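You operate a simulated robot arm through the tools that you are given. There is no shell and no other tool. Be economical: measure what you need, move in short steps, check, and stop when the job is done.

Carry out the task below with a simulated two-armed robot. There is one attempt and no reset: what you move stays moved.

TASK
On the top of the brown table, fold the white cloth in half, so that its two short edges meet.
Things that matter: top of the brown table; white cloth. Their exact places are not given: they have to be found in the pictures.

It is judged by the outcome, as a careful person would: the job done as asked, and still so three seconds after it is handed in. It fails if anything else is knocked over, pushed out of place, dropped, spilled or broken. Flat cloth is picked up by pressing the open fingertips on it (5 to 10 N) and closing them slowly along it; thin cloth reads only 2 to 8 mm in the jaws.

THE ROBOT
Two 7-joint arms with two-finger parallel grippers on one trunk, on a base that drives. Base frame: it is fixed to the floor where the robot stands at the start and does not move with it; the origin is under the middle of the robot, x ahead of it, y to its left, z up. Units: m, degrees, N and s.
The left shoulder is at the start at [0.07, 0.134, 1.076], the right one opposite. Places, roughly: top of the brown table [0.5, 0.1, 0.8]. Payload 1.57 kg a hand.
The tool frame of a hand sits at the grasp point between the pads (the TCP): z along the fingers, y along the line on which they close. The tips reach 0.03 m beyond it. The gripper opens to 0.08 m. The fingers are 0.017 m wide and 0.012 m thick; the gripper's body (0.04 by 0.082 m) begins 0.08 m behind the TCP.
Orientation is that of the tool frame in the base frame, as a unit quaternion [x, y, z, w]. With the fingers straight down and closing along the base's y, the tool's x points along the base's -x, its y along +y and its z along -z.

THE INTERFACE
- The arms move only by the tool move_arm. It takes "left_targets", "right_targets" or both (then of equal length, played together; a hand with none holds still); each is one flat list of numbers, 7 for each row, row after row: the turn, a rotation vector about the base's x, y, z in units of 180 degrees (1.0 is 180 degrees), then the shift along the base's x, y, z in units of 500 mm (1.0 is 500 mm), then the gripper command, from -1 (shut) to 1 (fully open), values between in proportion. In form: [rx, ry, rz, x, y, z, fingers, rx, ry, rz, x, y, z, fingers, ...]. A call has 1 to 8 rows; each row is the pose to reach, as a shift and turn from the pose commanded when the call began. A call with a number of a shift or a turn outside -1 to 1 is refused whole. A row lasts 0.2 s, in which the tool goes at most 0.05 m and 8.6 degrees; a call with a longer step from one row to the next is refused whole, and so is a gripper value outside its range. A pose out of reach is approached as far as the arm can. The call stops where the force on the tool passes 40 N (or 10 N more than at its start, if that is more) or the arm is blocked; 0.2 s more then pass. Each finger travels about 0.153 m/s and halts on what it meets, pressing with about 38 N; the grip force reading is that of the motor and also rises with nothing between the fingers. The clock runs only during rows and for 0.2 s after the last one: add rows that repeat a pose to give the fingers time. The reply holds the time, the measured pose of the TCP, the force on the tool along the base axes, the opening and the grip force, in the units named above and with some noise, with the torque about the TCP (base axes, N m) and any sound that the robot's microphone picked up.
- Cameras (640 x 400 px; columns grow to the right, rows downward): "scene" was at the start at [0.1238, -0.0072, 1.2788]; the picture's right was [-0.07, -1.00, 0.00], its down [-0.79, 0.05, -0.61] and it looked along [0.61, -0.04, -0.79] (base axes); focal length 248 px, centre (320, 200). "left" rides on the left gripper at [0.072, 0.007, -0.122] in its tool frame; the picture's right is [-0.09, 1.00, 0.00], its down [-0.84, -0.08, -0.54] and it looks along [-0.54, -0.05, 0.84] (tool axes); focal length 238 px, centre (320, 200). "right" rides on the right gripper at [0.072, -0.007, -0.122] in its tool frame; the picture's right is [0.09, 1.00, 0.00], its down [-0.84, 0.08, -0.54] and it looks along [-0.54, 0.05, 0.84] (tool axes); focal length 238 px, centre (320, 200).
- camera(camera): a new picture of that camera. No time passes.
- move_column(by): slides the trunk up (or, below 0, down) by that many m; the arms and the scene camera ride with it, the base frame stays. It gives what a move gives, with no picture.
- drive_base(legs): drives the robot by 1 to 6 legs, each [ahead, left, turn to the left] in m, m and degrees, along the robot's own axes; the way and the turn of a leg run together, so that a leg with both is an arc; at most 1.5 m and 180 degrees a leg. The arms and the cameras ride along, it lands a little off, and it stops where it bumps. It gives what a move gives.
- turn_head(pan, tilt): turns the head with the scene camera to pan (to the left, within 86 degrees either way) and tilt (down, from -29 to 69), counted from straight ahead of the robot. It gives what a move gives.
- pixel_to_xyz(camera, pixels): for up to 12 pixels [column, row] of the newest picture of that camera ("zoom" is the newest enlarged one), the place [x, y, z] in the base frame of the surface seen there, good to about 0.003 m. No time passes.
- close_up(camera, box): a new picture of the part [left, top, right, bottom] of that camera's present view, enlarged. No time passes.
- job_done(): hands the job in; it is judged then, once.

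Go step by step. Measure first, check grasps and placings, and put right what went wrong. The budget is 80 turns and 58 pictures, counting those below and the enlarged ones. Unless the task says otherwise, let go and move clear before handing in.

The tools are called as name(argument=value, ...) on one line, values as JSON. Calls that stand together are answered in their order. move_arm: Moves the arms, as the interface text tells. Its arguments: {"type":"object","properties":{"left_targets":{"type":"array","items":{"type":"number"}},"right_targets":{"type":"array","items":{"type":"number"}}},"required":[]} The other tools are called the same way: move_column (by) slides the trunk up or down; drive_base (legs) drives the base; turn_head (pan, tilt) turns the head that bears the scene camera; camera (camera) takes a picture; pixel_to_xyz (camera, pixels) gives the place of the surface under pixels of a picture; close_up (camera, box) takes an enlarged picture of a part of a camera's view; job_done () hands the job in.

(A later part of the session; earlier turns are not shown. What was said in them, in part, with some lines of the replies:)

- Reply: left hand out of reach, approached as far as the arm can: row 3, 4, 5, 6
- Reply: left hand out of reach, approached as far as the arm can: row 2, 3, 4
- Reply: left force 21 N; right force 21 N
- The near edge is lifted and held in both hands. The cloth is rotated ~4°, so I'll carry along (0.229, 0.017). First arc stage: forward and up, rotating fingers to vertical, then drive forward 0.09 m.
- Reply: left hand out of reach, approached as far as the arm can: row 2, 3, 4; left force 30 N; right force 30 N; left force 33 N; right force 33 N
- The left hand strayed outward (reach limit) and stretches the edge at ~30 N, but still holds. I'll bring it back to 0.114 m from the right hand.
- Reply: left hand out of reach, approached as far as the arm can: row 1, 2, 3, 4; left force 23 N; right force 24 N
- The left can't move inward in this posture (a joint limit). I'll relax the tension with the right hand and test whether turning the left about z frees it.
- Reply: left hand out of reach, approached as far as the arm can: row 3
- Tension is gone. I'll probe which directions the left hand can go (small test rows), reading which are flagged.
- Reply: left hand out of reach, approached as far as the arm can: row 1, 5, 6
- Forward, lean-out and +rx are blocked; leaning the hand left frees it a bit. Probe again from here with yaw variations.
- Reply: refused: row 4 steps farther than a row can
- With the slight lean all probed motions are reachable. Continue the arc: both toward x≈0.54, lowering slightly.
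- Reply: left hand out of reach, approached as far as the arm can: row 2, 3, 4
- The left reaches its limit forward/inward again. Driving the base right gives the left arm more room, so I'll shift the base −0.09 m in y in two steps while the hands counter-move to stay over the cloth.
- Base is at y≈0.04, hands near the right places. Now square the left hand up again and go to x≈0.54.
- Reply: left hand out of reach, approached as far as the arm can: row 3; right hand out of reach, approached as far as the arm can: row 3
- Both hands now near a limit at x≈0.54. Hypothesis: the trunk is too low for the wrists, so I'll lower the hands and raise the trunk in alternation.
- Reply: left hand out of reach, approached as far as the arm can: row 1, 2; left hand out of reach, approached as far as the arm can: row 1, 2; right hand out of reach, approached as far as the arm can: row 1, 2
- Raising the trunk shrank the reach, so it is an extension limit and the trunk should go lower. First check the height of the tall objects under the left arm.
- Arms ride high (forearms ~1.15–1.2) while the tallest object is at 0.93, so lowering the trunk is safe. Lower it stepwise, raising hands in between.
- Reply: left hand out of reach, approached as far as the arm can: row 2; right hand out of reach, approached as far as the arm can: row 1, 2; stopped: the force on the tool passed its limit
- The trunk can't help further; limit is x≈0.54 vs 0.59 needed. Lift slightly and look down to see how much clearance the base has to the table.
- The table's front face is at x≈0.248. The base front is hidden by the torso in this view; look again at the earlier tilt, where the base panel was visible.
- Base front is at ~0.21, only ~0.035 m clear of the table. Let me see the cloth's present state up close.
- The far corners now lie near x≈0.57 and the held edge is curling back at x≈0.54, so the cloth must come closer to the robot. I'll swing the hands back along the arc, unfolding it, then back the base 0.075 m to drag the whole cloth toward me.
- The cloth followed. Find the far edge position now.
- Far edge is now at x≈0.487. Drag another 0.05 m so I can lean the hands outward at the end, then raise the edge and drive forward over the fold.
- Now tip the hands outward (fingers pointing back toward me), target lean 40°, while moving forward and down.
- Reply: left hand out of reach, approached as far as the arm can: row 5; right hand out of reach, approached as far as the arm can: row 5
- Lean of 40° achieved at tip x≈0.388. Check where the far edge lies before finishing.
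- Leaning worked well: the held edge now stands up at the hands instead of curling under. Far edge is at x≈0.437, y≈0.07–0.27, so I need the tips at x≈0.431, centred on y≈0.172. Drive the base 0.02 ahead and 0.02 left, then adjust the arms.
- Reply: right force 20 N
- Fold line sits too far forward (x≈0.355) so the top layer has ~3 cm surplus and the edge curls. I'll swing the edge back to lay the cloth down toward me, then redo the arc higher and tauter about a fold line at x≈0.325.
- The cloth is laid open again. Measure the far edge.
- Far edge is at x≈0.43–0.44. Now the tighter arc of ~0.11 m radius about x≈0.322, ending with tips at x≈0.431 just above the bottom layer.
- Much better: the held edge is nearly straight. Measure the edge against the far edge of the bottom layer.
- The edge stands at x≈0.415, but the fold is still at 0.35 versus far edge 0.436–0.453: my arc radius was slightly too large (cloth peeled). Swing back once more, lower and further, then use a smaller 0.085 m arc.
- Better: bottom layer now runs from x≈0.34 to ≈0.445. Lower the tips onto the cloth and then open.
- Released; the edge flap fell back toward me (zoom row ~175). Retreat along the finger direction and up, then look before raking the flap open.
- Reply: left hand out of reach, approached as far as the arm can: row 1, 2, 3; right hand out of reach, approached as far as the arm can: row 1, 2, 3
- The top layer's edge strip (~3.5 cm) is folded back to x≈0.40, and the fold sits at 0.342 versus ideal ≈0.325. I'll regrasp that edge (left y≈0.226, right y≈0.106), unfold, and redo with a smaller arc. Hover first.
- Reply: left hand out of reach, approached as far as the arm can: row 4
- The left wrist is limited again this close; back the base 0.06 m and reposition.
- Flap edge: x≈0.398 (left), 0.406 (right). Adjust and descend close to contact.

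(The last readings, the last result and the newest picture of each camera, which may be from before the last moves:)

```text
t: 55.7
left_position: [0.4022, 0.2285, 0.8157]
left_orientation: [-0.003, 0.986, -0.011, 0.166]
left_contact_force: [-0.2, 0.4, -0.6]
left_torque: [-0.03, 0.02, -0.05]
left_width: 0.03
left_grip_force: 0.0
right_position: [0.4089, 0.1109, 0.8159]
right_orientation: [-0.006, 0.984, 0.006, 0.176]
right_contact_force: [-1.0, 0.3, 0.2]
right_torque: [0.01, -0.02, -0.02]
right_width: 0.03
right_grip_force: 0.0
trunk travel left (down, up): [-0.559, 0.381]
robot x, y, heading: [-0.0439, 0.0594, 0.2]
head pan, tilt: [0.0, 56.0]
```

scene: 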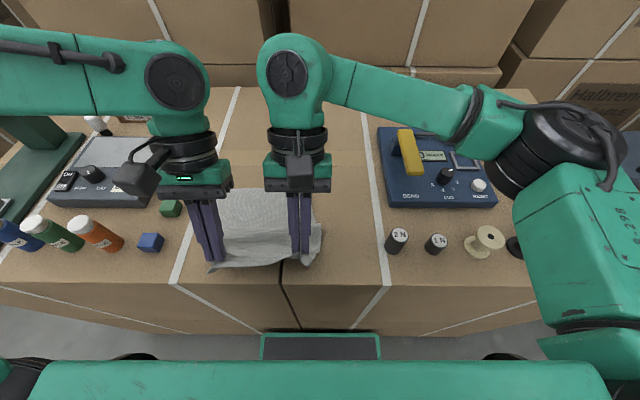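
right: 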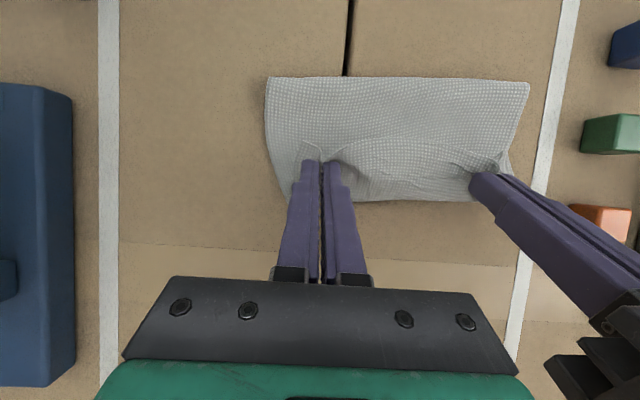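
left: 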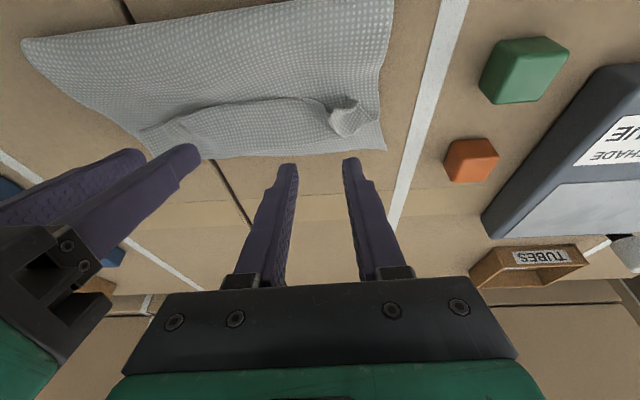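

No contact yet; continue in small steps.

move_arm(left_targets=[0, 0, 0, 0, 0, -0.003, -0.25, 0, 0, 0, 0, 0, -0.0055, -0.25], right_targets=[0, 0, 0, 0, 0, -0.003, -0.25, 0, 0, 0, 0, 0, -0.0055, -0.25])

```text
t: 56.3
left_position: [0.4017, 0.2284, 0.8145]
left_orientation: [-0.002, 0.986, -0.011, 0.168]
left_contact_force: [-2.1, -0.7, 11.4]
left_torque: [0.26, 0.02, 0.02]
left_width: 0.0296
left_grip_force: 0.0
right_position: [0.4073, 0.111, 0.8138]
right_orientation: [-0.005, 0.984, 0.005, 0.176]
right_contact_force: [1.1, 1.4, 2.4]
right_torque: [0.0, -0.04, -0.02]
right_width: 0.0294
right_grip_force: 0.0
trunk travel left (down, up): [-0.559, 0.381]
robot x, y, heading: [-0.0433, 0.0618, 0.4]
head pan, tilt: [0.0, 56.0]
```

Left at 11 N, right 2.4 N; lower the right slightly and close both slowly.

move_arm(left_targets=[0, 0, 0, 0, 0, 0.0005, -0.25, 0, 0, 0, 0, 0, 0.0005, -0.37, 0, 0, 0, 0, 0, 0.0005, -0.5, 0, 0, 0, 0, 0, 0.0005, -0.62, 0, 0, 0, 0, 0, 0.0005, -0.74, 0, 0, 0, 0, 0, 0.0005, -0.86, 0, 0, 0, 0, 0, 0.0005, -1, 0, 0, 0, 0, 0, 0.0005, -1], right_targets=[0, 0, 0, 0, 0, -0.0028, -0.25, 0, 0, 0, 0, 0, -0.0028, -0.37, 0, 0, 0, 0, 0, -0.0028, -0.5, 0, 0, 0, 0, 0, -0.0028, -0.62, 0, 0, 0, 0, 0, -0.0028, -0.74, 0, 0, 0, 0, 0, -0.0028, -0.86, 0, 0, 0, 0, 0, -0.0028, -1, 0, 0, 0, 0, 0, -0.0028, -1])

move_arm(left_targets=[0, 0, 0, 0, -0.004, 0.01, -1, 0, 0, 0, 0, -0.006, 0.03, -1, 0, 0, 0, 0, -0.006, 0.06, -1], right_targets=[0, 0, 0, 0, 0.004, 0.01, -1, 0, 0, 0, 0, 0.006, 0.03, -1, 0, 0, 0, 0, 0.006, 0.06, -1])

close_up(camera="scene", box=[180, 140, 360, 260])

```text
t: 58.1
left_position: [0.4003, 0.2288, 0.8139]
left_orientation: [-0.001, 0.986, -0.012, 0.168]
left_contact_force: [0.9, -13.9, 4.7]
left_torque: [-0.43, -0.04, 0.02]
left_width: 0.0027
left_grip_force: 24.2
right_position: [0.4049, 0.1134, 0.8125]
right_orientation: [-0.006, 0.984, 0.008, 0.177]
right_contact_force: [-1.4, 14.5, 15.0]
right_torque: [0.41, -0.04, 0.13]
right_width: 0.0027
right_grip_force: 23.6
trunk travel left (down, up): [-0.559, 0.381]
robot x, y, heading: [-0.0427, 0.0636, 0.6]
head pan, tilt: [0.0, 56.0]
```

```text
t: 58.9
left_position: [0.4025, 0.2266, 0.8424]
left_orientation: [-0.002, 0.986, -0.011, 0.165]
left_contact_force: [1.4, -9.7, 0.1]
left_torque: [-0.3, -0.05, -0.01]
left_width: 0.0024
left_grip_force: 24.0
right_position: [0.4073, 0.1134, 0.8393]
right_orientation: [-0.005, 0.985, 0.004, 0.175]
right_contact_force: [-1.4, 10.2, 0.9]
right_torque: [0.28, 0.08, 0.13]
right_width: 0.0019
right_grip_force: 23.5
trunk travel left (down, up): [-0.559, 0.381]
robot x, y, heading: [-0.0413, 0.0614, 0.6]
head pan, tilt: [0.0, 56.0]
```

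```text
3.33 times, centred on (270, 200) of scene
```

zoom: 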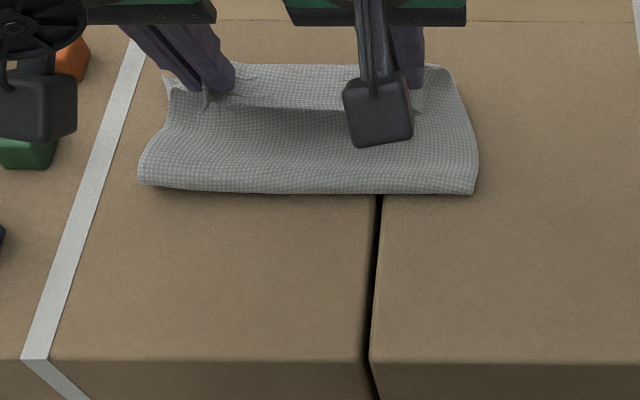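

Both hold the edge. Swing back to unfold while rotating the hands outward to a +28° lean.

move_arm(left_targets=[0, 0.044, 0, -0.047, -0.008, 0.07, -1, 0, 0.089, 0, -0.109, -0.014, 0.111, -1, 0, 0.133, 0, -0.171, -0.02, 0.105, -1, 0, 0.178, 0, -0.223, -0.026, 0.064, -1, 0, 0.222, 0, -0.248, -0.03, 0.008, -1, 0, 0.267, 0, -0.253, -0.034, -0.026, -1], right_targets=[0, 0.044, 0, -0.047, -0.002, 0.07, -1, 0, 0.089, 0, -0.109, -0.008, 0.111, -1, 0, 0.133, 0, -0.171, -0.014, 0.105, -1, 0, 0.178, 0, -0.223, -0.02, 0.064, -1, 0, 0.222, 0, -0.248, -0.024, 0.008, -1, 0, 0.267, 0, -0.253, -0.026, -0.024, -1])

camera(camera="scene")

```text
t: 60.3
left_position: [0.2773, 0.209, 0.8279]
left_orientation: [-0.006, 0.968, -0.009, -0.252]
left_contact_force: [0.4, -0.8, -0.2]
left_torque: [0.02, 0.02, 0.01]
left_width: 0.0025
left_grip_force: 23.7
right_position: [0.2829, 0.1016, 0.8276]
right_orientation: [-0.003, 0.97, 0.008, -0.243]
right_contact_force: [0.2, 0.5, 0.8]
right_torque: [0.01, 0.04, -0.02]
right_width: 0.0022
right_grip_force: 24.0
trunk travel left (down, up): [-0.559, 0.381]
robot x, y, heading: [-0.0473, 0.0591, 0.4]
head pan, tilt: [0.0, 56.0]
```

```text
9 pictures are left
```

scene: 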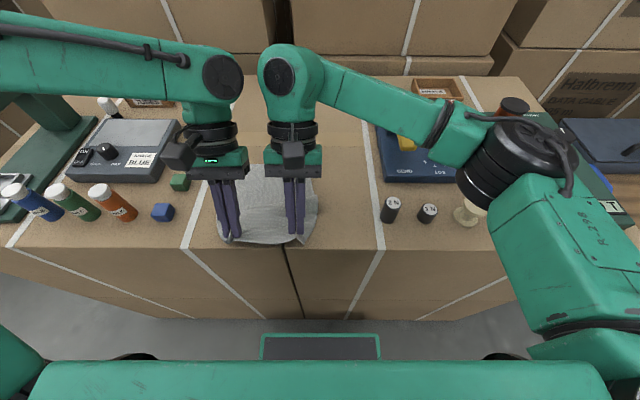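

Unfolded. Locate the far edge precisely for the final placement.

pixel_to_xyz(camera="scene", pixels=[[252, 165], [252, 168], [252, 172], [262, 166], [262, 170], [262, 180], [315, 185], [316, 200], [319, 195], [215, 225], [262, 215], [262, 241]])

close_up(camera="scene", box=[200, 150, 336, 250])

```text
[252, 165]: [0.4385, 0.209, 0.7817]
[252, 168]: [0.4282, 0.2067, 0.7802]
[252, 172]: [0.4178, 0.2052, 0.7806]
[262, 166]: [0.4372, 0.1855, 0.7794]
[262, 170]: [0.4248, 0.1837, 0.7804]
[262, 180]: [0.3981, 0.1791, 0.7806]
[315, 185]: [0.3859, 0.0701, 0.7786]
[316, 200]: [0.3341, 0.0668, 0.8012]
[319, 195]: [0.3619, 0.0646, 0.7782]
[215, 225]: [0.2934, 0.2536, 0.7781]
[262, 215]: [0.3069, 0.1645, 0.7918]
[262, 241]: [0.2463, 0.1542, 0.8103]
```

```text
4.00 times, centred on (268, 200) of scene
```

zoom: 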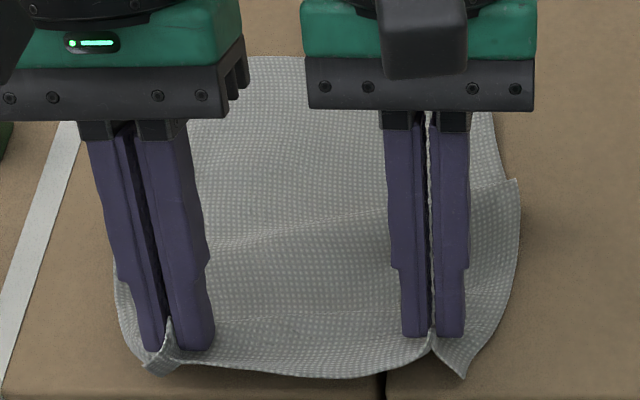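

Far edge at x≈0.441; held edge ~1.5 cm past the grip. Raise the edge, drive forward 0.065 m over the fold, then place tips at x≈0.426.

move_arm(left_targets=[0, 0, 0, 0.01, 0, 0.05, -1, 0, 0, 0, 0.024, 0, 0.098, -1], right_targets=[0, 0, 0, 0.005, 0, 0.05, -1, 0, 0, 0, 0.016, 0, 0.098, -1])

drive_base(legs=[[0.063, 0, 0]])

move_arm(left_targets=[0, 0, 0, 0.06, 0.012, -0.014, -1, 0, 0.014, 0, 0.112, 0.022, -0.048, -1, 0, 0.028, 0, 0.15, 0.032, -0.088, -1, 0, 0.028, 0, 0.174, 0.036, -0.108, -1], right_targets=[0, 0, 0, 0.06, 0.01, -0.014, -1, 0, 0.014, 0, 0.112, 0.018, -0.048, -1, 0, 0.028, 0, 0.15, 0.024, -0.088, -1, 0, 0.028, 0, 0.174, 0.026, -0.108, -1])

close_up(camera="scene", box=[190, 160, 350, 260])

pixel_to_xyz(camera="zoom", pixels=[[110, 110], [480, 110], [290, 100], [290, 110], [290, 120], [290, 130], [290, 140], [290, 150], [290, 200], [300, 270], [90, 270], [500, 265]])

```text
t: 60.9
left_position: [0.286, 0.2076, 0.8784]
left_orientation: [-0.006, 0.968, -0.008, -0.25]
left_contact_force: [-0.6, 0.8, -0.1]
left_torque: [-0.01, -0.04, 0.0]
left_width: 0.0025
left_grip_force: 24.4
right_position: [0.2907, 0.1034, 0.878]
right_orientation: [-0.002, 0.97, 0.008, -0.241]
right_contact_force: [-0.4, 0.2, 0.2]
right_torque: [-0.01, 0.01, 0.06]
right_width: 0.002
right_grip_force: 23.4
trunk travel left (down, up): [-0.559, 0.381]
robot x, y, heading: [-0.0398, 0.0605, 0.6]
head pan, tilt: [0.0, 56.0]
```

```text
t: 61.9
left_position: [0.3498, 0.2082, 0.8785]
left_orientation: [-0.007, 0.968, -0.009, -0.251]
left_contact_force: [0.1, 0.1, -0.5]
left_torque: [0.01, 0.0, 0.02]
left_width: 0.0025
left_grip_force: 24.0
right_position: [0.3541, 0.103, 0.8777]
right_orientation: [-0.003, 0.97, 0.009, -0.241]
right_contact_force: [-0.1, -0.3, -0.2]
right_torque: [-0.02, 0.01, 0.01]
right_width: 0.0019
right_grip_force: 24.1
trunk travel left (down, up): [-0.559, 0.381]
robot x, y, heading: [0.0199, 0.0582, 0.7]
head pan, tilt: [0.0, 56.0]
```

```text
t: 62.9
left_position: [0.4307, 0.2303, 0.8247]
left_orientation: [-0.006, 0.957, -0.009, -0.291]
left_contact_force: [0.2, -7.9, 0.2]
left_torque: [-0.18, -0.05, 0.18]
left_width: 0.0026
left_grip_force: 23.9
left hand out of reach, approached as far as the arm can: row 4
right_position: [0.4398, 0.119, 0.8243]
right_orientation: [-0.004, 0.959, 0.009, -0.284]
right_contact_force: [-0.5, 7.8, 1.0]
right_torque: [0.23, 0.04, -0.19]
right_width: 0.0021
right_grip_force: 23.7
trunk travel left (down, up): [-0.559, 0.381]
robot x, y, heading: [0.0209, 0.0591, 0.6]
head pan, tilt: [0.0, 56.0]
```

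```text
4.00 times, centred on (270, 210) of scene
```

zoom: 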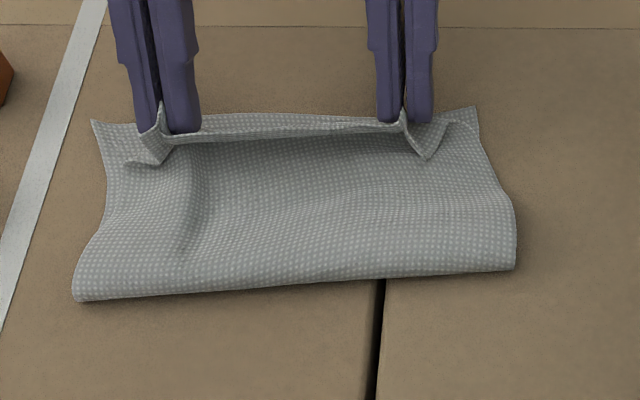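

```text
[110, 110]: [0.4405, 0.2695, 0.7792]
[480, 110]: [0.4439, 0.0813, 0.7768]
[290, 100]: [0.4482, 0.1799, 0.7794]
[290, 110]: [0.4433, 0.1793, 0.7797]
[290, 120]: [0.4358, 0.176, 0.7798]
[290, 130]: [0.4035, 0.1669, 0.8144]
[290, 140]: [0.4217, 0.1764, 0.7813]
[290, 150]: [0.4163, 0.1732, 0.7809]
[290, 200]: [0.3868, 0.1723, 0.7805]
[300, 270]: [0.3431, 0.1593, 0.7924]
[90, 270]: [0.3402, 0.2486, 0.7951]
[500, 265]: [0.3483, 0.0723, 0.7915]
```

Now the edge is straight, upright and the fold is well placed. Lower and release, then lift clear.

move_arm(left_targets=[0, 0, 0, 0, -0.002, -0.012, -1, 0, 0, 0, 0, -0.004, -0.02, -1, 0, 0, 0, 0, -0.004, -0.02, -0.85, 0, 0, 0, 0, -0.004, -0.02, -0.65, 0, 0, 0, 0, -0.004, -0.02, -0.4, 0, 0, 0, 0, -0.004, 0.06, -0.4, 0, 0, 0, 0, -0.004, 0.14, -0.2, 0, 0, 0, -0.02, 0, 0.2, 0], right_targets=[0, 0, 0, 0, 0.002, -0.012, -1, 0, 0, 0, 0, 0.004, -0.02, -1, 0, 0, 0, 0, 0.004, -0.02, -0.85, 0, 0, 0, 0, 0.004, -0.02, -0.65, 0, 0, 0, 0, 0.004, -0.02, -0.4, 0, 0, 0, 0, 0.004, 0.06, -0.4, 0, 0, 0, 0, 0.004, 0.14, -0.2, 0, 0, 0, -0.02, 0, 0.2, 0])

close_up(camera="scene", box=[190, 160, 350, 260])

pixel_to_xyz(camera="zoom", pixels=[[92, 122], [477, 110], [290, 115], [290, 125], [290, 140], [290, 155], [290, 165], [290, 175], [290, 200], [160, 150], [430, 150], [100, 290]])

```text
t: 64.7
left_position: [0.4178, 0.2292, 0.9267]
left_orientation: [-0.008, 0.956, -0.008, -0.293]
left_contact_force: [-0.6, -0.1, -0.1]
left_torque: [0.04, 0.0, -0.04]
left_width: 0.04
left_grip_force: 0.1
right_position: [0.428, 0.1155, 0.9255]
right_orientation: [-0.003, 0.959, 0.008, -0.282]
right_contact_force: [-0.3, -0.4, 0.5]
right_torque: [-0.01, -0.01, -0.04]
right_width: 0.0397
right_grip_force: 0.1
trunk travel left (down, up): [-0.559, 0.381]
robot x, y, heading: [0.0202, 0.0607, 0.3]
head pan, tilt: [0.0, 56.0]
```

```text
4.00 times, centred on (270, 210) of scene
```

zoom: 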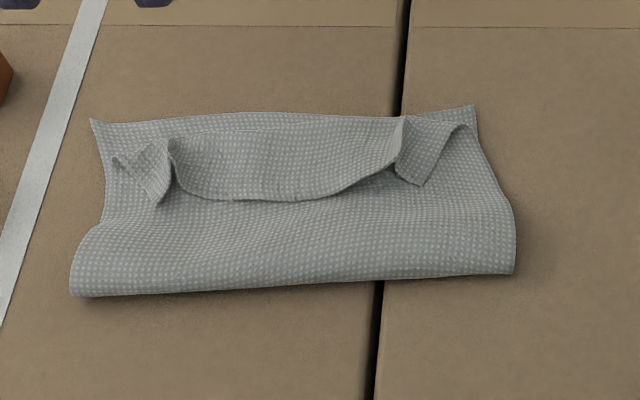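

```text
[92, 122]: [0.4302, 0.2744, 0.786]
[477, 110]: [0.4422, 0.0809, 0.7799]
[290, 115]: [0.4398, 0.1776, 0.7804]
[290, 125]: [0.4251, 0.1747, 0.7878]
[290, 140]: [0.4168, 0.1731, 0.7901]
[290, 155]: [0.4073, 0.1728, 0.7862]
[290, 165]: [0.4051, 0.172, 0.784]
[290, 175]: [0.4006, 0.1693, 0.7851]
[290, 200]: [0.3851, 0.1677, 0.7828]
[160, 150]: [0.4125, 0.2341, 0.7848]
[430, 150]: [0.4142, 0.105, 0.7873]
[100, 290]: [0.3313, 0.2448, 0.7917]
```

The cloth: bottom far edge x≈0.44, flap folded back with its edge at ≈0.386. I'll rake the flap outward with four spread fingertips, coming from my side. First position at x≈0.365, hovering.

move_arm(left_targets=[0, -0.044, 0, -0.03, 0, -0.03, 0.5, 0, -0.088, 0, -0.07, 0, -0.08, 0.5, 0, -0.133, 0, -0.096, -0.006, -0.13, 0.5, 0, -0.133, 0, -0.1, -0.006, -0.18, 0.5, 0, -0.133, 0, -0.1, -0.006, -0.21, 0.5], right_targets=[0, -0.044, 0, -0.03, 0, -0.03, 0.5, 0, -0.088, 0, -0.08, 0.003, -0.08, 0.5, 0, -0.133, 0, -0.116, 0.005, -0.13, 0.5, 0, -0.133, 0, -0.12, 0.005, -0.18, 0.5, 0, -0.133, 0, -0.12, 0.005, -0.21, 0.5])

```text
t: 65.9
left_position: [0.3704, 0.2269, 0.8211]
left_orientation: [-0.005, 0.996, -0.01, -0.087]
left_contact_force: [-0.1, -0.9, 0.3]
left_torque: [0.0, 0.01, 0.01]
left_width: 0.06
left_grip_force: 0.0
right_position: [0.3707, 0.1187, 0.8173]
right_orientation: [-0.005, 0.997, 0.008, -0.077]
right_contact_force: [-0.1, 0.7, 0.5]
right_torque: [-0.02, 0.0, -0.04]
right_width: 0.0596
right_grip_force: 0.0
trunk travel left (down, up): [-0.559, 0.381]
robot x, y, heading: [0.0213, 0.0571, 0.4]
head pan, tilt: [0.0, 56.0]
```

Descend the last few mm and push outward 0.075 m slowly, then lift.

move_arm(left_targets=[0, 0, 0, 0, 0, -0.0125, 0.5, 0, 0, 0, 0.03, 0, -0.0125, 0.5, 0, 0, 0, 0.06, 0.002, -0.0125, 0.5, 0, 0, 0, 0.09, 0.003, -0.0115, 0.5, 0, 0, 0, 0.12, 0.004, -0.008, 0.5, 0, 0, 0, 0.15, 0.005, -0.004, 0.5, 0, 0, 0, 0.16, 0.005, 0.01, 0.5], right_targets=[0, 0, 0, 0, 0, -0.0055, 0.5, 0, 0, 0, 0.03, 0, -0.0055, 0.5, 0, 0, 0, 0.06, 0.002, -0.0055, 0.5, 0, 0, 0, 0.09, 0.003, -0.0045, 0.5, 0, 0, 0, 0.12, 0.004, -0.001, 0.5, 0, 0, 0, 0.15, 0.005, 0.003, 0.5, 0, 0, 0, 0.16, 0.005, 0.017, 0.5])

close_up(camera="scene", box=[190, 140, 350, 260])

pixel_to_xyz(camera="zoom", pixels=[[100, 190], [477, 180], [290, 160], [290, 170], [290, 180], [290, 190], [290, 200], [290, 215], [290, 240], [290, 340], [160, 220], [430, 220]])

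```text
t: 67.5
left_position: [0.4476, 0.23, 0.8272]
left_orientation: [-0.005, 0.996, -0.01, -0.087]
left_contact_force: [0.2, -0.3, 0.2]
left_torque: [-0.01, -0.03, 0.0]
left_width: 0.0601
left_grip_force: 0.1
right_position: [0.4505, 0.12, 0.828]
right_orientation: [-0.005, 0.997, 0.006, -0.079]
right_contact_force: [0.4, -0.5, -0.7]
right_torque: [-0.01, 0.06, -0.02]
right_width: 0.0599
right_grip_force: 0.1
trunk travel left (down, up): [-0.559, 0.381]
robot x, y, heading: [0.0163, 0.0574, 0.5]
head pan, tilt: [0.0, 56.0]
```

```text
3.33 times, centred on (270, 200) of scene
```

zoom: 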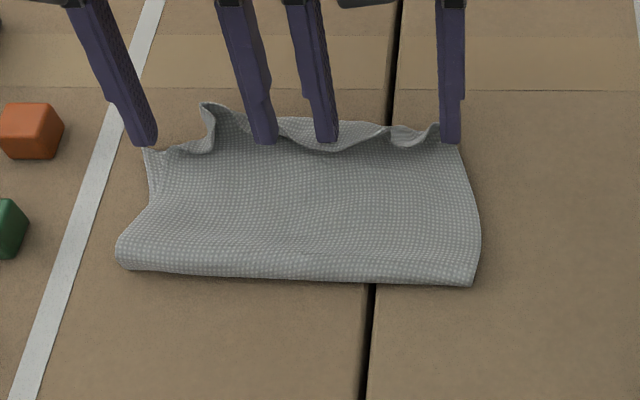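

```text
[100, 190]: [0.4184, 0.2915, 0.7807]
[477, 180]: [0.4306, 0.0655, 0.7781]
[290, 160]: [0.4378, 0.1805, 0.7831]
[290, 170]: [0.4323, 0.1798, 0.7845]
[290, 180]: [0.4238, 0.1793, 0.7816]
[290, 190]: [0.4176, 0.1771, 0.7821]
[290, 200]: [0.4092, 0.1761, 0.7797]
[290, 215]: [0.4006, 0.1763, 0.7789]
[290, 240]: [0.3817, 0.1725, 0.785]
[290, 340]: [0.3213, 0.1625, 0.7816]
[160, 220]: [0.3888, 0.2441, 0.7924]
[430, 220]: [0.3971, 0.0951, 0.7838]
```

The rake pushed the flap up and over; the edge now stands at the far side. Lift the hands straight clear and see how it settles.

move_arm(left_targets=[0, 0, 0, 0.02, 0.01, 0.02, 0.5, 0, 0, 0, 0.03, 0.01, 0.08, 0.5, 0, 0, 0, 0.03, 0.02, 0.18, 0.5, 0, 0, 0, 0, 0.04, 0.24, 0.5], right_targets=[0, 0, 0, 0.02, 0, 0.02, 0.5, 0, 0, 0, 0.03, 0, 0.08, 0.5, 0, 0, 0, 0.03, -0.01, 0.18, 0.5, 0, 0, 0, 0, -0.04, 0.24, 0.5])

close_up(camera="scene", box=[190, 140, 350, 260])

pixel_to_xyz(camera="zoom", pixels=[[150, 150], [460, 150], [200, 110], [290, 120], [290, 135], [290, 150], [400, 130], [125, 260], [290, 275], [470, 280], [240, 110], [350, 130]])

```text
refused: row 3 steps farther than a row can; nothing moved
```

```text
3.33 times, centred on (270, 200) of scene
```

zoom: 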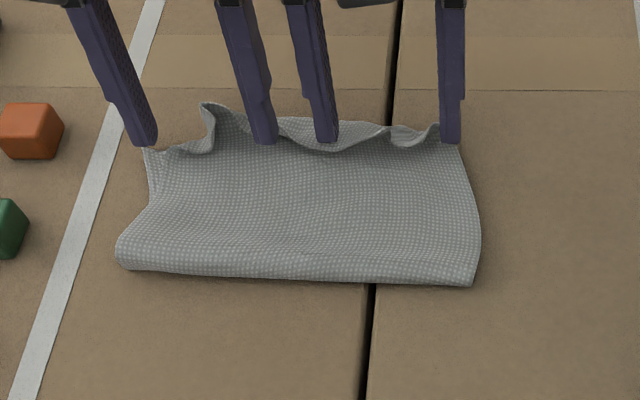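

```text
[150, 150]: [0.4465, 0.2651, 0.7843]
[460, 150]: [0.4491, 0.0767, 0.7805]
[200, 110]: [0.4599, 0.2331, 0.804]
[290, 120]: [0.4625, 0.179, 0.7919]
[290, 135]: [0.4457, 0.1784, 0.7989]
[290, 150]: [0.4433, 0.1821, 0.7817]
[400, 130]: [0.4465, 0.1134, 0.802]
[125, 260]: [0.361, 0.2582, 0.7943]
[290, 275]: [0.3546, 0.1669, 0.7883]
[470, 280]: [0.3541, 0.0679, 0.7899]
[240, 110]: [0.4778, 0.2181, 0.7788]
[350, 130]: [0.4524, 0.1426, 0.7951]
```

That call was refused (step too long). Push a little further out with tips slightly raised so the edge falls outward, then lift clear in smaller steps.

move_arm(left_targets=[0, 0, 0, 0.02, 0.004, 0, 0.5, 0, 0, 0, 0.04, 0.006, 0, 0.5, 0, 0, 0, 0.05, 0.006, 0.03, 0.5, 0, 0, 0, 0.04, 0.01, 0.1, 0.5, 0, 0, 0, 0.02, 0.02, 0.17, 0.5, 0, 0, 0, 0, 0.04, 0.24, 0.5], right_targets=[0, 0, 0, 0.02, 0.004, 0, 0.5, 0, 0, 0, 0.04, 0.006, 0, 0.5, 0, 0, 0, 0.05, 0.006, 0.03, 0.5, 0, 0, 0, 0.04, 0, 0.1, 0.5, 0, 0, 0, 0.02, -0.02, 0.17, 0.5, 0, 0, 0, 0, -0.04, 0.24, 0.5])

close_up(camera="scene", box=[190, 140, 350, 260])

```text
t: 68.9
left_position: [0.4481, 0.2508, 0.9499]
left_orientation: [-0.005, 0.996, -0.01, -0.087]
left_contact_force: [0.6, -0.2, 0.3]
left_torque: [-0.01, 0.01, 0.0]
left_width: 0.0601
left_grip_force: 0.1
right_position: [0.4458, 0.0979, 0.9483]
right_orientation: [-0.005, 0.997, 0.007, -0.077]
right_contact_force: [-0.6, -0.1, -0.3]
right_torque: [-0.01, -0.02, -0.03]
right_width: 0.0597
right_grip_force: 0.1
trunk travel left (down, up): [-0.559, 0.381]
robot x, y, heading: [0.0188, 0.0589, 0.5]
head pan, tilt: [0.0, 56.0]
```

```text
3.33 times, centred on (270, 200) of scene
```

zoom: 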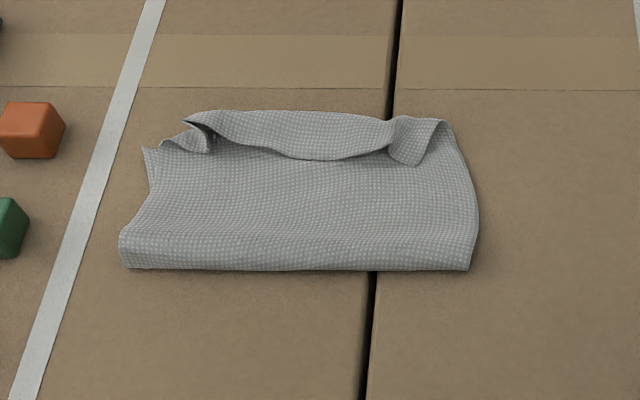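

The edge flopped back once more, but only by ~3 cm (crease x≈0.468, edge ≈0.44). I'll rake again: enter low behind the edge, then push higher and further (to x≈0.51) so the flap falls outward.

move_arm(left_targets=[0, 0, 0, -0.036, -0.02, -0.09, 0.5, 0, 0, 0, -0.036, -0.046, -0.18, 0.5, 0, 0, 0, -0.036, -0.046, -0.263, 0.5, 0, 0, 0, 0.004, -0.046, -0.263, 0.5, 0, 0, 0, 0.034, -0.046, -0.25, 0.5, 0, 0, 0, 0.074, -0.046, -0.243, 0.5, 0, 0, 0, 0.114, -0.046, -0.243, 0.5, 0, 0, 0, 0.138, -0.046, -0.243, 0.5], right_targets=[0, 0, 0, -0.032, 0.02, -0.09, 0.5, 0, 0, 0, -0.032, 0.044, -0.18, 0.5, 0, 0, 0, -0.032, 0.044, -0.26, 0.5, 0, 0, 0, 0.008, 0.044, -0.26, 0.5, 0, 0, 0, 0.038, 0.044, -0.247, 0.5, 0, 0, 0, 0.078, 0.044, -0.24, 0.5, 0, 0, 0, 0.118, 0.044, -0.24, 0.5, 0, 0, 0, 0.142, 0.044, -0.24, 0.5])

move_arm(left_targets=[0, 0, 0, 0, 0, 0.06, 0.5, 0, 0, 0, -0.04, 0.01, 0.14, 0.5, 0, 0, 0, -0.1, 0.03, 0.2, 0.5, 0, 0, 0, -0.17, 0.05, 0.24, 0.5], right_targets=[0, 0, 0, 0, 0, 0.06, 0.5, 0, 0, 0, -0.04, -0.01, 0.14, 0.5, 0, 0, 0, -0.1, -0.03, 0.2, 0.5, 0, 0, 0, -0.17, -0.05, 0.24, 0.5])

close_up(camera="scene", box=[190, 130, 350, 250])

pixel_to_xyz(camera="zoom", pixels=[[150, 185], [200, 145], [290, 130], [290, 145], [290, 160], [290, 180], [290, 200], [440, 150], [125, 295], [290, 300], [465, 300], [400, 150]])

```text
t: 70.7
left_position: [0.5176, 0.2267, 0.8255]
left_orientation: [-0.004, 0.996, -0.01, -0.087]
left_contact_force: [-0.1, 0.4, 0.3]
left_torque: [-0.01, 0.0, -0.03]
left_width: 0.06
left_grip_force: 0.1
right_position: [0.5186, 0.1241, 0.8274]
right_orientation: [-0.005, 0.997, 0.007, -0.078]
right_contact_force: [-0.3, -1.0, 0.6]
right_torque: [-0.03, 0.01, 0.0]
right_width: 0.0598
right_grip_force: 0.2
trunk travel left (down, up): [-0.559, 0.381]
robot x, y, heading: [0.0157, 0.063, 0.3]
head pan, tilt: [0.0, 56.0]
```

```text
t: 71.7
left_position: [0.4263, 0.2511, 0.9448]
left_orientation: [-0.006, 0.996, -0.01, -0.087]
left_contact_force: [-0.8, 0.1, -0.2]
left_torque: [-0.02, -0.05, 0.02]
left_width: 0.0598
left_grip_force: 0.0
right_position: [0.4323, 0.0995, 0.9494]
right_orientation: [-0.005, 0.997, 0.006, -0.076]
right_contact_force: [0.4, 0.0, -0.2]
right_torque: [-0.02, -0.05, -0.02]
right_width: 0.0601
right_grip_force: 0.0
trunk travel left (down, up): [-0.559, 0.381]
robot x, y, heading: [0.0213, 0.0604, 0.3]
head pan, tilt: [0.0, 56.0]
```

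```text
3.33 times, centred on (270, 190) of scene
```

zoom: 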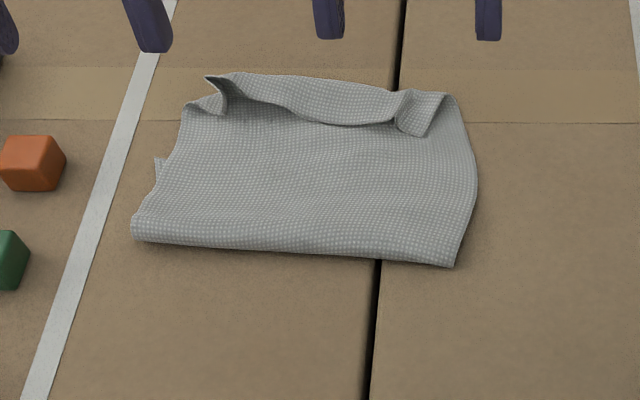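

```text
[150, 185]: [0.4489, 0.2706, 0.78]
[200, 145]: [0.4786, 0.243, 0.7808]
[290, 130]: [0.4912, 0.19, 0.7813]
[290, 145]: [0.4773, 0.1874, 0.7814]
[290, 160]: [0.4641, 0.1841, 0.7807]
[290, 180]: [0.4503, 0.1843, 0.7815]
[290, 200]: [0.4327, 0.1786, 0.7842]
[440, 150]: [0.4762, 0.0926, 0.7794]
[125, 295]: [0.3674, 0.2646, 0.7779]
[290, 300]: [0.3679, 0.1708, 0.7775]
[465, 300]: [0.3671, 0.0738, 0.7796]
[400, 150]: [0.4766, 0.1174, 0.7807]
```

The top slid along and overshot (crease ≈0.53, edge ≈0.49–0.5, fold ≈0.40). I'll regrasp the edge shallowly, pull the cloth back, and lay it again under tension. One close look at the edge first.

close_up(camera="scene", box=[232, 145, 336, 210])

pixel_to_xyz(camera="zoom", pixels=[[85, 110], [110, 85], [150, 85], [200, 110], [260, 135], [330, 150], [400, 145], [440, 125], [460, 140], [500, 165], [330, 60], [540, 80]])

```text
6.15 times, centred on (284, 178) of scene
```

zoom: 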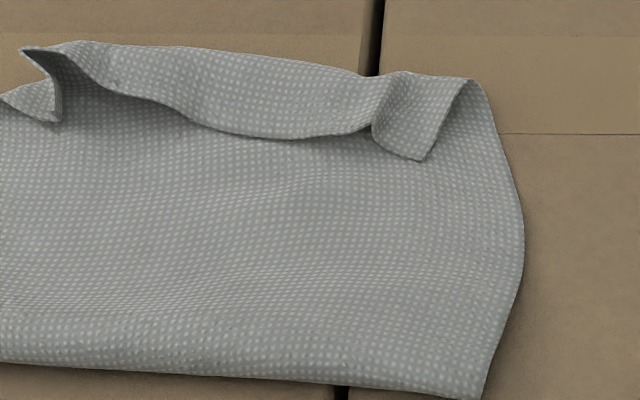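

```text
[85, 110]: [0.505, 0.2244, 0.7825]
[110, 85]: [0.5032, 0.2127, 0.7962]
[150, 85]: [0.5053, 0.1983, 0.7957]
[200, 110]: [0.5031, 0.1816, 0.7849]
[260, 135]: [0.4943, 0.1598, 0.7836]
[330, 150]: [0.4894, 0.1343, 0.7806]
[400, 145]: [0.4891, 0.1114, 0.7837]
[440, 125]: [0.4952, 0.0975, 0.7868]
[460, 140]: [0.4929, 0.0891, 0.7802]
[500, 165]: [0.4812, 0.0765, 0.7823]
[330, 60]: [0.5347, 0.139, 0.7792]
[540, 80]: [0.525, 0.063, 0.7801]
```

The mid edge is at x≈0.495 with a ~3 cm hem folded back. Since the top layer slides easily, I'll press fingertips lightly on the top layer at x≈0.475 and drag it back toward me (fold rolls back), then roll the hem outward the same way. Hover first.

move_arm(left_targets=[0, -0.02, 0, 0.025, -0.02, -0.05, 0.25, 0, -0.04, 0, 0.05, -0.04, -0.11, 0.25, 0, -0.053, 0, 0.075, -0.06, -0.17, 0.25, 0, -0.053, 0, 0.097, -0.072, -0.23, 0.25, 0, -0.053, 0, 0.097, -0.072, -0.255, 0.25], right_targets=[0, -0.02, 0, 0.02, 0.01, -0.05, 0.25, 0, -0.04, 0, 0.045, 0.02, -0.11, 0.25, 0, -0.05, 0, 0.065, 0.025, -0.17, 0.25, 0, -0.05, 0, 0.085, 0.025, -0.235, 0.25, 0, -0.05, 0, 0.085, 0.025, -0.263, 0.25])

```text
t: 72.9
left_position: [0.4803, 0.2146, 0.8155]
left_orientation: [-0.005, 1.0, -0.011, -0.005]
left_contact_force: [-0.2, 0.1, -0.3]
left_torque: [-0.04, 0.01, -0.02]
left_width: 0.05
left_grip_force: 0.0
right_position: [0.4788, 0.112, 0.8163]
right_orientation: [-0.005, 1.0, 0.007, 0.001]
right_contact_force: [0.0, -0.9, -0.4]
right_torque: [0.03, 0.01, 0.0]
right_width: 0.0501
right_grip_force: 0.0
trunk travel left (down, up): [-0.559, 0.381]
robot x, y, heading: [0.0185, 0.0627, 0.6]
head pan, tilt: [0.0, 56.0]
```

Lower further toward light contact.

move_arm(left_targets=[0, 0, 0, 0, 0, -0.005, 0.25, 0, 0, 0, 0, 0, -0.006, 0.25], right_targets=[0, 0, 0, 0, 0, -0.006, 0.25, 0, 0, 0, 0, 0, -0.008, 0.25])

```text
t: 73.5
left_position: [0.4812, 0.2157, 0.8142]
left_orientation: [-0.004, 1.0, -0.009, -0.004]
left_contact_force: [0.2, -0.3, 0.7]
left_torque: [0.01, 0.0, 0.01]
left_width: 0.0497
left_grip_force: 0.1
right_position: [0.4792, 0.1108, 0.8126]
right_orientation: [-0.004, 1.0, 0.006, 0.0]
right_contact_force: [0.8, 0.3, -0.6]
right_torque: [0.01, 0.04, -0.02]
right_width: 0.0497
right_grip_force: 0.1
trunk travel left (down, up): [-0.559, 0.381]
robot x, y, heading: [0.0201, 0.0611, 0.4]
head pan, tilt: [0.0, 56.0]
```

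Touching soon; lower ~1.5–2 mm more and drag 0.10 m toward me, then lift.

move_arm(left_targets=[0, 0, 0, 0, 0, -0.0045, 0.25, 0, 0, 0, -0.033, -0.002, -0.0045, 0.25, 0, 0, 0, -0.067, -0.004, -0.004, 0.25, 0, 0, 0, -0.1, -0.006, -0.004, 0.25, 0, 0, 0, -0.133, -0.008, -0.004, 0.25, 0, 0, 0, -0.167, -0.01, -0.004, 0.25, 0, 0, 0, -0.2, -0.012, -0.004, 0.25], right_targets=[0, 0, 0, 0, 0, -0.003, 0.25, 0, 0, 0, -0.033, -0.002, -0.003, 0.25, 0, 0, 0, -0.067, -0.004, -0.0025, 0.25, 0, 0, 0, -0.1, -0.006, -0.0025, 0.25, 0, 0, 0, -0.133, -0.008, -0.0025, 0.25, 0, 0, 0, -0.167, -0.01, -0.0025, 0.25, 0, 0, 0, -0.2, -0.012, -0.0025, 0.25])

pixel_to_xyz(camera="scene", pixels=[[270, 180]])

```text
t: 75.1
left_position: [0.3809, 0.2098, 0.8127]
left_orientation: [-0.004, 1.0, -0.009, -0.004]
left_contact_force: [0.1, 0.5, 4.1]
left_torque: [0.15, -0.01, -0.03]
left_width: 0.05
left_grip_force: 0.1
right_position: [0.3764, 0.1042, 0.8125]
right_orientation: [-0.005, 1.0, 0.007, 0.001]
right_contact_force: [2.7, 0.5, 9.6]
right_torque: [-0.27, -0.03, 0.08]
right_width: 0.05
right_grip_force: 0.0
trunk travel left (down, up): [-0.559, 0.381]
robot x, y, heading: [0.0217, 0.0591, 0.4]
head pan, tilt: [0.0, 56.0]
```

```text
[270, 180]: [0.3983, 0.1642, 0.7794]
```

Contact was good (4–10 N). Lift and look.

move_arm(left_targets=[0, 0, 0, 0, 0, 0.06, 0.25, 0, 0, 0, -0.02, 0.04, 0.14, 0.25, 0, 0, 0, -0.06, 0.08, 0.22, 0.25], right_targets=[0, 0, 0, 0, 0, 0.06, 0.25, 0, 0, 0, -0.02, -0.04, 0.14, 0.25, 0, 0, 0, -0.06, -0.08, 0.22, 0.25])

close_up(camera="scene", box=[190, 140, 350, 260])

pixel_to_xyz(camera="zoom", pixels=[[150, 150], [200, 130], [290, 110], [290, 130], [290, 150], [290, 170], [290, 190], [290, 220], [290, 260], [290, 290], [440, 150], [460, 280]])

```text
t: 75.9
left_position: [0.3485, 0.2488, 0.9229]
left_orientation: [-0.004, 1.0, -0.011, -0.004]
left_contact_force: [-1.4, -0.4, 0.9]
left_torque: [0.03, -0.04, -0.01]
left_width: 0.0499
left_grip_force: 0.0
right_position: [0.3452, 0.0621, 0.9217]
right_orientation: [-0.005, 1.0, 0.006, 0.001]
right_contact_force: [0.0, 0.4, 0.7]
right_torque: [0.0, -0.02, -0.01]
right_width: 0.0502
right_grip_force: 0.1
trunk travel left (down, up): [-0.559, 0.381]
robot x, y, heading: [0.0174, 0.0559, 0.5]
head pan, tilt: [0.0, 56.0]
```

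```text
3.33 times, centred on (270, 200) of scene
```

zoom: 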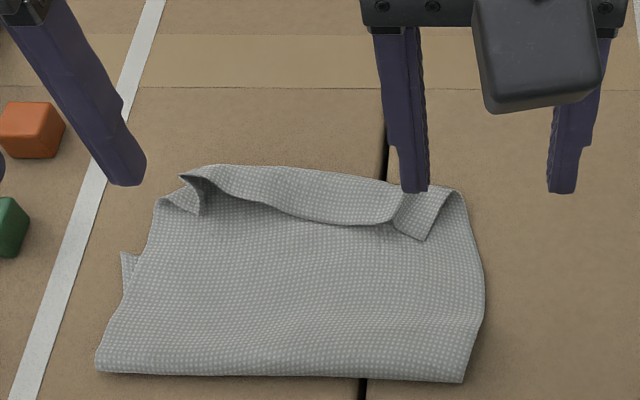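

```text
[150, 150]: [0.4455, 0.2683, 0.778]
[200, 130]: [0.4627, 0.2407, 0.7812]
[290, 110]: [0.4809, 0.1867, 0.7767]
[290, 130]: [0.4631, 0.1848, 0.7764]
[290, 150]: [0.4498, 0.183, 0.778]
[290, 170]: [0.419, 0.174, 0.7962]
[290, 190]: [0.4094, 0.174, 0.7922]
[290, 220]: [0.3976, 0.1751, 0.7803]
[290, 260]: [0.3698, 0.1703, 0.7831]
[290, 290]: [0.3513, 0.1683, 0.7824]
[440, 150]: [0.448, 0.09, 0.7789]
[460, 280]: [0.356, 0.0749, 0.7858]
```

The whole cloth slid toward me as one: fold x≈0.303, hem crease ≈0.428, edge ≈0.40, bottom far edge ≈0.378. That gives ample reach now. Regrasp the edge shallowly with vertical fingers (left [0.408, 0.208], right [0.395, 0.108]).

move_arm(left_targets=[0, 0, 0, 0.04, -0.03, -0.03, -0.25, 0, 0, 0, 0.08, -0.06, -0.07, -0.25, 0, 0, 0, 0.119, -0.082, -0.12, -0.25, 0, 0, 0, 0.119, -0.082, -0.18, -0.25, 0, 0, 0, 0.119, -0.082, -0.212, -0.25, 0, 0, 0, 0.119, -0.082, -0.212, -0.25], right_targets=[0, 0, 0, 0.035, 0.03, -0.03, -0.25, 0, 0, 0, 0.07, 0.06, -0.07, -0.25, 0, 0, 0, 0.1, 0.092, -0.12, -0.25, 0, 0, 0, 0.1, 0.092, -0.18, -0.25, 0, 0, 0, 0.1, 0.092, -0.209, -0.25, 0, 0, 0, 0.1, 0.092, -0.209, -0.25])

```text
t: 77.3
left_position: [0.4097, 0.2077, 0.8155]
left_orientation: [-0.004, 1.0, -0.009, -0.004]
left_contact_force: [-0.6, 0.0, 1.5]
left_torque: [0.01, 0.0, 0.03]
left_width: 0.0301
left_grip_force: 0.1
right_position: [0.3976, 0.1128, 0.8151]
right_orientation: [-0.006, 1.0, 0.007, 0.001]
right_contact_force: [-0.2, 0.4, 0.3]
right_torque: [-0.04, 0.04, -0.01]
right_width: 0.0299
right_grip_force: 0.0
trunk travel left (down, up): [-0.559, 0.381]
robot x, y, heading: [0.0171, 0.0605, 0.6]
head pan, tilt: [0.0, 56.0]
```

Lower to press.

move_arm(left_targets=[0, 0, 0, -0.003, 0, -0.003, -0.25, 0, 0, 0, -0.003, 0, -0.0055, -0.25], right_targets=[0, 0, 0, -0.003, -0.004, -0.003, -0.25, 0, 0, 0, -0.003, -0.006, -0.006, -0.25])

```text
t: 77.9
left_position: [0.4095, 0.2073, 0.8144]
left_orientation: [-0.004, 1.0, -0.009, -0.002]
left_contact_force: [0.6, -0.1, 9.4]
left_torque: [0.18, -0.13, -0.04]
left_width: 0.0296
left_grip_force: 0.1
right_position: [0.3969, 0.1075, 0.8143]
right_orientation: [-0.005, 1.0, 0.007, 0.0]
right_contact_force: [0.6, 0.7, 0.8]
right_torque: [-0.04, -0.03, -0.01]
right_width: 0.0301
right_grip_force: 0.0
trunk travel left (down, up): [-0.559, 0.381]
robot x, y, heading: [0.0214, 0.0621, 0.3]
head pan, tilt: [0.0, 56.0]
```

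Left presses at 9.4 N; lower the right 2 mm and close both, then lift a little.

move_arm(left_targets=[0, 0, 0, 0, 0, 0, -0.25, 0, 0, 0, 0, 0, 0, -0.37, 0, 0, 0, 0, 0, 0, -0.5, 0, 0, 0, 0, 0, 0, -0.62, 0, 0, 0, 0, 0, 0, -0.74, 0, 0, 0, 0, 0, 0, -0.86, 0, 0, 0, 0, 0, 0, -1, 0, 0, 0, 0, 0, 0, -1], right_targets=[0, 0, 0, 0, 0, -0.004, -0.25, 0, 0, 0, 0, 0, -0.004, -0.37, 0, 0, 0, 0, 0, -0.004, -0.5, 0, 0, 0, 0, 0, -0.004, -0.62, 0, 0, 0, 0, 0, -0.004, -0.74, 0, 0, 0, 0, 0, -0.004, -0.86, 0, 0, 0, 0, 0, -0.004, -1, 0, 0, 0, 0, 0, -0.004, -1])

move_arm(left_targets=[0, 0, 0, 0, 0, 0.01, -1, 0, 0, 0, 0, 0, 0.04, -1], right_targets=[0, 0, 0, 0, 0, 0.01, -1, 0, 0, 0, 0, 0, 0.04, -1])

```text
t: 79.7
left_position: [0.4068, 0.2078, 0.8137]
left_orientation: [-0.004, 1.0, -0.01, -0.004]
left_contact_force: [-0.7, 2.8, 9.0]
left_torque: [0.14, -0.01, 0.01]
left_width: 0.0
left_grip_force: 21.4
right_position: [0.3945, 0.1082, 0.8116]
right_orientation: [-0.006, 1.0, 0.007, 0.002]
right_contact_force: [1.4, -1.4, 12.9]
right_torque: [-0.05, -0.05, -0.04]
right_width: 0.0037
right_grip_force: 24.4
trunk travel left (down, up): [-0.559, 0.381]
robot x, y, heading: [0.0201, 0.0626, 0.6]
head pan, tilt: [0.0, 56.0]
```

```text
t: 80.3
left_position: [0.4101, 0.208, 0.8323]
left_orientation: [-0.004, 1.0, -0.01, -0.005]
left_contact_force: [0.5, 0.9, 0.4]
left_torque: [-0.03, 0.01, 0.01]
left_width: 0.0
left_grip_force: 21.7
right_position: [0.3952, 0.1071, 0.8304]
right_orientation: [-0.004, 1.0, 0.006, 0.0]
right_contact_force: [0.8, -0.1, 0.3]
right_torque: [-0.04, -0.03, -0.01]
right_width: 0.0037
right_grip_force: 24.7
trunk travel left (down, up): [-0.559, 0.381]
robot x, y, heading: [0.0197, 0.0593, 0.5]
head pan, tilt: [0.0, 56.0]
```

Right holds (3.7 mm); left missed. Retry the left 6 mm deeper onto the hem.

move_arm(left_targets=[0, 0, 0, 0.012, 0, 0, -0.25, 0, 0, 0, 0.012, 0, -0.025, -0.25, 0, 0, 0, 0.012, 0, -0.0405, -0.25, 0, 0, 0, 0.012, 0, -0.041, -0.4, 0, 0, 0, 0.012, 0, -0.041, -0.55, 0, 0, 0, 0.012, 0, -0.041, -0.7, 0, 0, 0, 0.012, 0, -0.041, -0.85, 0, 0, 0, 0.012, 0, -0.041, -1])

move_arm(left_targets=[0, 0, 0, 0, 0, 0, -1, 0, 0, 0, 0, 0, 0.01, -1, 0, 0, 0, 0, 0, 0.038, -1])

```text
t: 82.1
left_position: [0.4159, 0.2081, 0.8123]
left_orientation: [-0.005, 1.0, -0.01, -0.004]
left_contact_force: [-1.1, -6.0, 9.8]
left_torque: [-0.2, 0.01, -0.08]
left_width: 0.0032
left_grip_force: 24.4
right_position: [0.3957, 0.1081, 0.8308]
right_orientation: [-0.005, 1.0, 0.007, 0.001]
right_contact_force: [1.7, 5.7, -1.6]
right_torque: [0.18, -0.01, 0.03]
right_width: 0.0037
right_grip_force: 24.6
trunk travel left (down, up): [-0.559, 0.381]
robot x, y, heading: [0.0206, 0.058, 0.2]
head pan, tilt: [0.0, 56.0]
```

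```text
t: 82.9
left_position: [0.4154, 0.2087, 0.8306]
left_orientation: [-0.004, 1.0, -0.01, -0.004]
left_contact_force: [-0.5, -3.3, 0.1]
left_torque: [-0.08, 0.0, 0.03]
left_width: 0.0027
left_grip_force: 24.0
right_position: [0.3957, 0.1087, 0.8298]
right_orientation: [-0.005, 1.0, 0.006, 0.001]
right_contact_force: [0.4, 2.9, 0.7]
right_torque: [0.12, -0.04, 0.02]
right_width: 0.0036
right_grip_force: 24.2
trunk travel left (down, up): [-0.559, 0.381]
robot x, y, heading: [0.0201, 0.061, 0.6]
head pan, tilt: [0.0, 56.0]
```

Both hold the edge now (2.7 and 3.6 mm). Chain: base back 0.02, swing back with rotation to +30° lean to lay the bottom layer down, then the small forward arc, and look.

drive_base(legs=[[-0.02, 0, 0]])

move_arm(left_targets=[0, 0.044, 0, -0.052, 0, 0.078, -1, 0, 0.088, 0, -0.124, 0, 0.126, -1, 0, 0.132, 0, -0.196, -0.002, 0.118, -1, 0, 0.167, 0, -0.254, -0.004, 0.081, -1, 0, 0.167, 0, -0.287, -0.004, 0.031, -1], right_targets=[0, 0.044, 0, -0.047, 0, 0.079, -1, 0, 0.088, 0, -0.101, 0, 0.128, -1, 0, 0.132, 0, -0.166, -0.002, 0.119, -1, 0, 0.167, 0, -0.215, -0.004, 0.082, -1, 0, 0.167, 0, -0.247, -0.004, 0.032, -1])

```text
t: 83.7
left_position: [0.3967, 0.2095, 0.83]
left_orientation: [-0.005, 1.0, -0.01, -0.007]
left_contact_force: [0.3, -2.3, 0.4]
left_torque: [-0.06, -0.01, 0.0]
left_width: 0.0031
left_grip_force: 24.6
right_position: [0.3767, 0.1084, 0.8295]
right_orientation: [-0.005, 1.0, 0.006, 0.0]
right_contact_force: [0.4, 0.8, 0.2]
right_torque: [0.06, 0.01, 0.0]
right_width: 0.0038
right_grip_force: 24.3
trunk travel left (down, up): [-0.559, 0.381]
robot x, y, heading: [0.001, 0.0599, 0.2]
head pan, tilt: [0.0, 56.0]
```

```text
t: 84.9
left_position: [0.2529, 0.2067, 0.8476]
left_orientation: [-0.007, 0.965, -0.009, -0.263]
left_contact_force: [-0.2, -2.4, 0.3]
left_torque: [-0.03, -0.02, 0.05]
left_width: 0.0029
left_grip_force: 24.4
right_position: [0.2524, 0.1062, 0.8477]
right_orientation: [-0.003, 0.966, 0.008, -0.26]
right_contact_force: [-0.9, 1.7, 0.1]
right_torque: [0.08, -0.01, 0.02]
right_width: 0.0036
right_grip_force: 24.5
trunk travel left (down, up): [-0.559, 0.381]
robot x, y, heading: [0.0017, 0.0636, 0.3]
head pan, tilt: [0.0, 56.0]
```

Exactly on target. Now the forward arc, then the last picture with measurements.

move_arm(left_targets=[0, 0, 0, 0.012, 0.004, 0.06, -1, 0, 0, 0, 0.062, 0.008, 0.076, -1, 0, 0, 0, 0.122, 0.014, 0.066, -1, 0, 0, 0, 0.172, 0.02, 0.04, -1, 0, 0, 0, 0.212, 0.024, 0.004, -1, 0, 0.022, 0, 0.238, 0.027, -0.029, -1, 0, 0.044, 0, 0.257, 0.028, -0.048, -1], right_targets=[0, 0, 0, 0.012, 0.004, 0.06, -1, 0, 0, 0, 0.062, 0.008, 0.076, -1, 0, 0, 0, 0.122, 0.014, 0.066, -1, 0, 0, 0, 0.172, 0.02, 0.04, -1, 0, 0, 0, 0.212, 0.024, 0.004, -1, 0, 0.022, 0, 0.238, 0.027, -0.029, -1, 0, 0.044, 0, 0.257, 0.028, -0.048, -1])

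close_up(camera="scene", box=[170, 170, 350, 305])

pixel_to_xyz(camera="zoom", pixels=[[300, 80], [300, 100], [300, 120], [300, 140], [300, 160], [300, 200], [300, 240], [300, 280], [300, 320], [500, 150], [480, 280], [150, 150]])

```text
t: 86.5
left_position: [0.3828, 0.2204, 0.8228]
left_orientation: [-0.008, 0.944, -0.01, -0.331]
left_contact_force: [0.0, -1.2, -1.1]
left_torque: [-0.02, -0.02, 0.02]
left_width: 0.0028
left_grip_force: 23.5
right_position: [0.3824, 0.1199, 0.822]
right_orientation: [-0.003, 0.945, 0.008, -0.326]
right_contact_force: [0.2, 1.5, -0.8]
right_torque: [0.07, 0.01, -0.03]
right_width: 0.0036
right_grip_force: 24.7
trunk travel left (down, up): [-0.559, 0.381]
robot x, y, heading: [-0.0012, 0.0619, 0.4]
head pan, tilt: [0.0, 56.0]
```

```text
refused: no pictures are left
```

```text
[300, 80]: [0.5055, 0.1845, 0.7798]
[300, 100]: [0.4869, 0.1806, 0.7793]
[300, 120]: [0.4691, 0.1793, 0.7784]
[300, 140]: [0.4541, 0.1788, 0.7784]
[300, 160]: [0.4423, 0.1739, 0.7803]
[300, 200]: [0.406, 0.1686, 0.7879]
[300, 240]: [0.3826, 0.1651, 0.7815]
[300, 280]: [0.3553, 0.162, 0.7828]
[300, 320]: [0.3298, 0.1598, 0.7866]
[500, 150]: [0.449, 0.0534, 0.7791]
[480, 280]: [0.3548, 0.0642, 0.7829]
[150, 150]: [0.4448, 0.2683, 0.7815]
```

No pictures remain, so I finish by readings: tips are at x≈0.364, the bottom far edge at ≈0.378. I'll draw the edge outward to tips ≈0.381 at low height, release slowly, and lift straight clear.

move_arm(left_targets=[0, -0.008, 0, 0.018, 0.001, -0.004, -1, 0, -0.015, 0, 0.033, 0.002, -0.012, -1, 0, -0.015, 0, 0.033, 0.002, -0.012, -0.9, 0, -0.015, 0, 0.033, 0.002, -0.012, -0.8, 0, -0.015, 0, 0.033, 0.002, -0.012, -0.65, 0, -0.015, 0, 0.033, 0.002, -0.012, -0.5, 0, -0.015, 0, 0.033, 0.002, 0.03, -0.5, 0, -0.015, 0, 0.033, 0.002, 0.12, -0.5], right_targets=[0, -0.008, 0, 0.018, 0.001, -0.004, -1, 0, -0.015, 0, 0.033, 0.002, -0.012, -1, 0, -0.015, 0, 0.033, 0.002, -0.012, -0.9, 0, -0.015, 0, 0.033, 0.002, -0.012, -0.8, 0, -0.015, 0, 0.033, 0.002, -0.012, -0.65, 0, -0.015, 0, 0.033, 0.002, -0.012, -0.5, 0, -0.015, 0, 0.033, 0.002, 0.03, -0.5, 0, -0.015, 0, 0.033, 0.002, 0.12, -0.5])

move_arm(left_targets=[0, 0, 0, 0, 0.02, 0.09, -0.5, 0, 0, 0, 0, 0.06, 0.17, -0.3, 0, 0, 0, 0, 0.12, 0.22, -0.3], right_targets=[0, 0, 0, 0, -0.02, 0.09, -0.5, 0, 0, 0, 0, -0.06, 0.17, -0.3, 0, 0, 0, 0, -0.12, 0.22, -0.3])

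```text
t: 88.3
left_position: [0.3974, 0.2224, 0.8838]
left_orientation: [-0.007, 0.952, -0.008, -0.306]
left_contact_force: [-0.4, 0.3, -0.1]
left_torque: [0.0, -0.03, -0.05]
left_width: 0.02
left_grip_force: 0.0
right_position: [0.396, 0.1214, 0.8826]
right_orientation: [-0.003, 0.953, 0.007, -0.302]
right_contact_force: [-0.5, -0.3, -0.4]
right_torque: [0.01, -0.04, -0.02]
right_width: 0.0197
right_grip_force: 0.0
trunk travel left (down, up): [-0.559, 0.381]
robot x, y, heading: [-0.0006, 0.061, 0.4]
head pan, tilt: [0.0, 56.0]
```

```text
t: 89.1
left_position: [0.3703, 0.2777, 0.9603]
left_orientation: [-0.007, 0.952, -0.009, -0.306]
left_contact_force: [-0.5, 0.2, 0.2]
left_torque: [-0.02, 0.01, 0.0]
left_width: 0.0279
left_grip_force: 0.1
left hand out of reach, approached as far as the arm can: row 1, 2, 3
right_position: [0.3834, 0.0549, 0.9857]
right_orientation: [-0.002, 0.953, 0.009, -0.302]
right_contact_force: [1.0, 0.2, -0.2]
right_torque: [0.02, -0.01, 0.02]
right_width: 0.028
right_grip_force: 0.1
right hand out of reach, approached as far as the arm can: row 2, 3
trunk travel left (down, up): [-0.559, 0.381]
robot x, y, heading: [0.003, 0.059, 0.4]
head pan, tilt: [0.0, 56.0]
```

Both hands read empty and are clear of the table (z ≈ 0.96 and 0.99). There are no pictures left, so I can't check the result by eye, and I'm handing it in now.

job_done()

```text
The job is handed in.
```

I handed the job in, but I couldn't see the final result because the pictures ran out before the last lay-down. By the readings, I laid the white cloth's near short edge at x≈0.38–0.39. The far short edge was last measured at x≈0.378.

- **Alignment:** I expect the two edges to meet within about 2 cm. A narrow hem of roughly 1–2 cm probably curls back along the top edge, as it did after each earlier release.
- **Position:** the cloth was also dragged about 0.2 m toward the robot during the folding.
- **Other objects:** none looked disturbed in the last picture, and I felt no contact with them afterwards.
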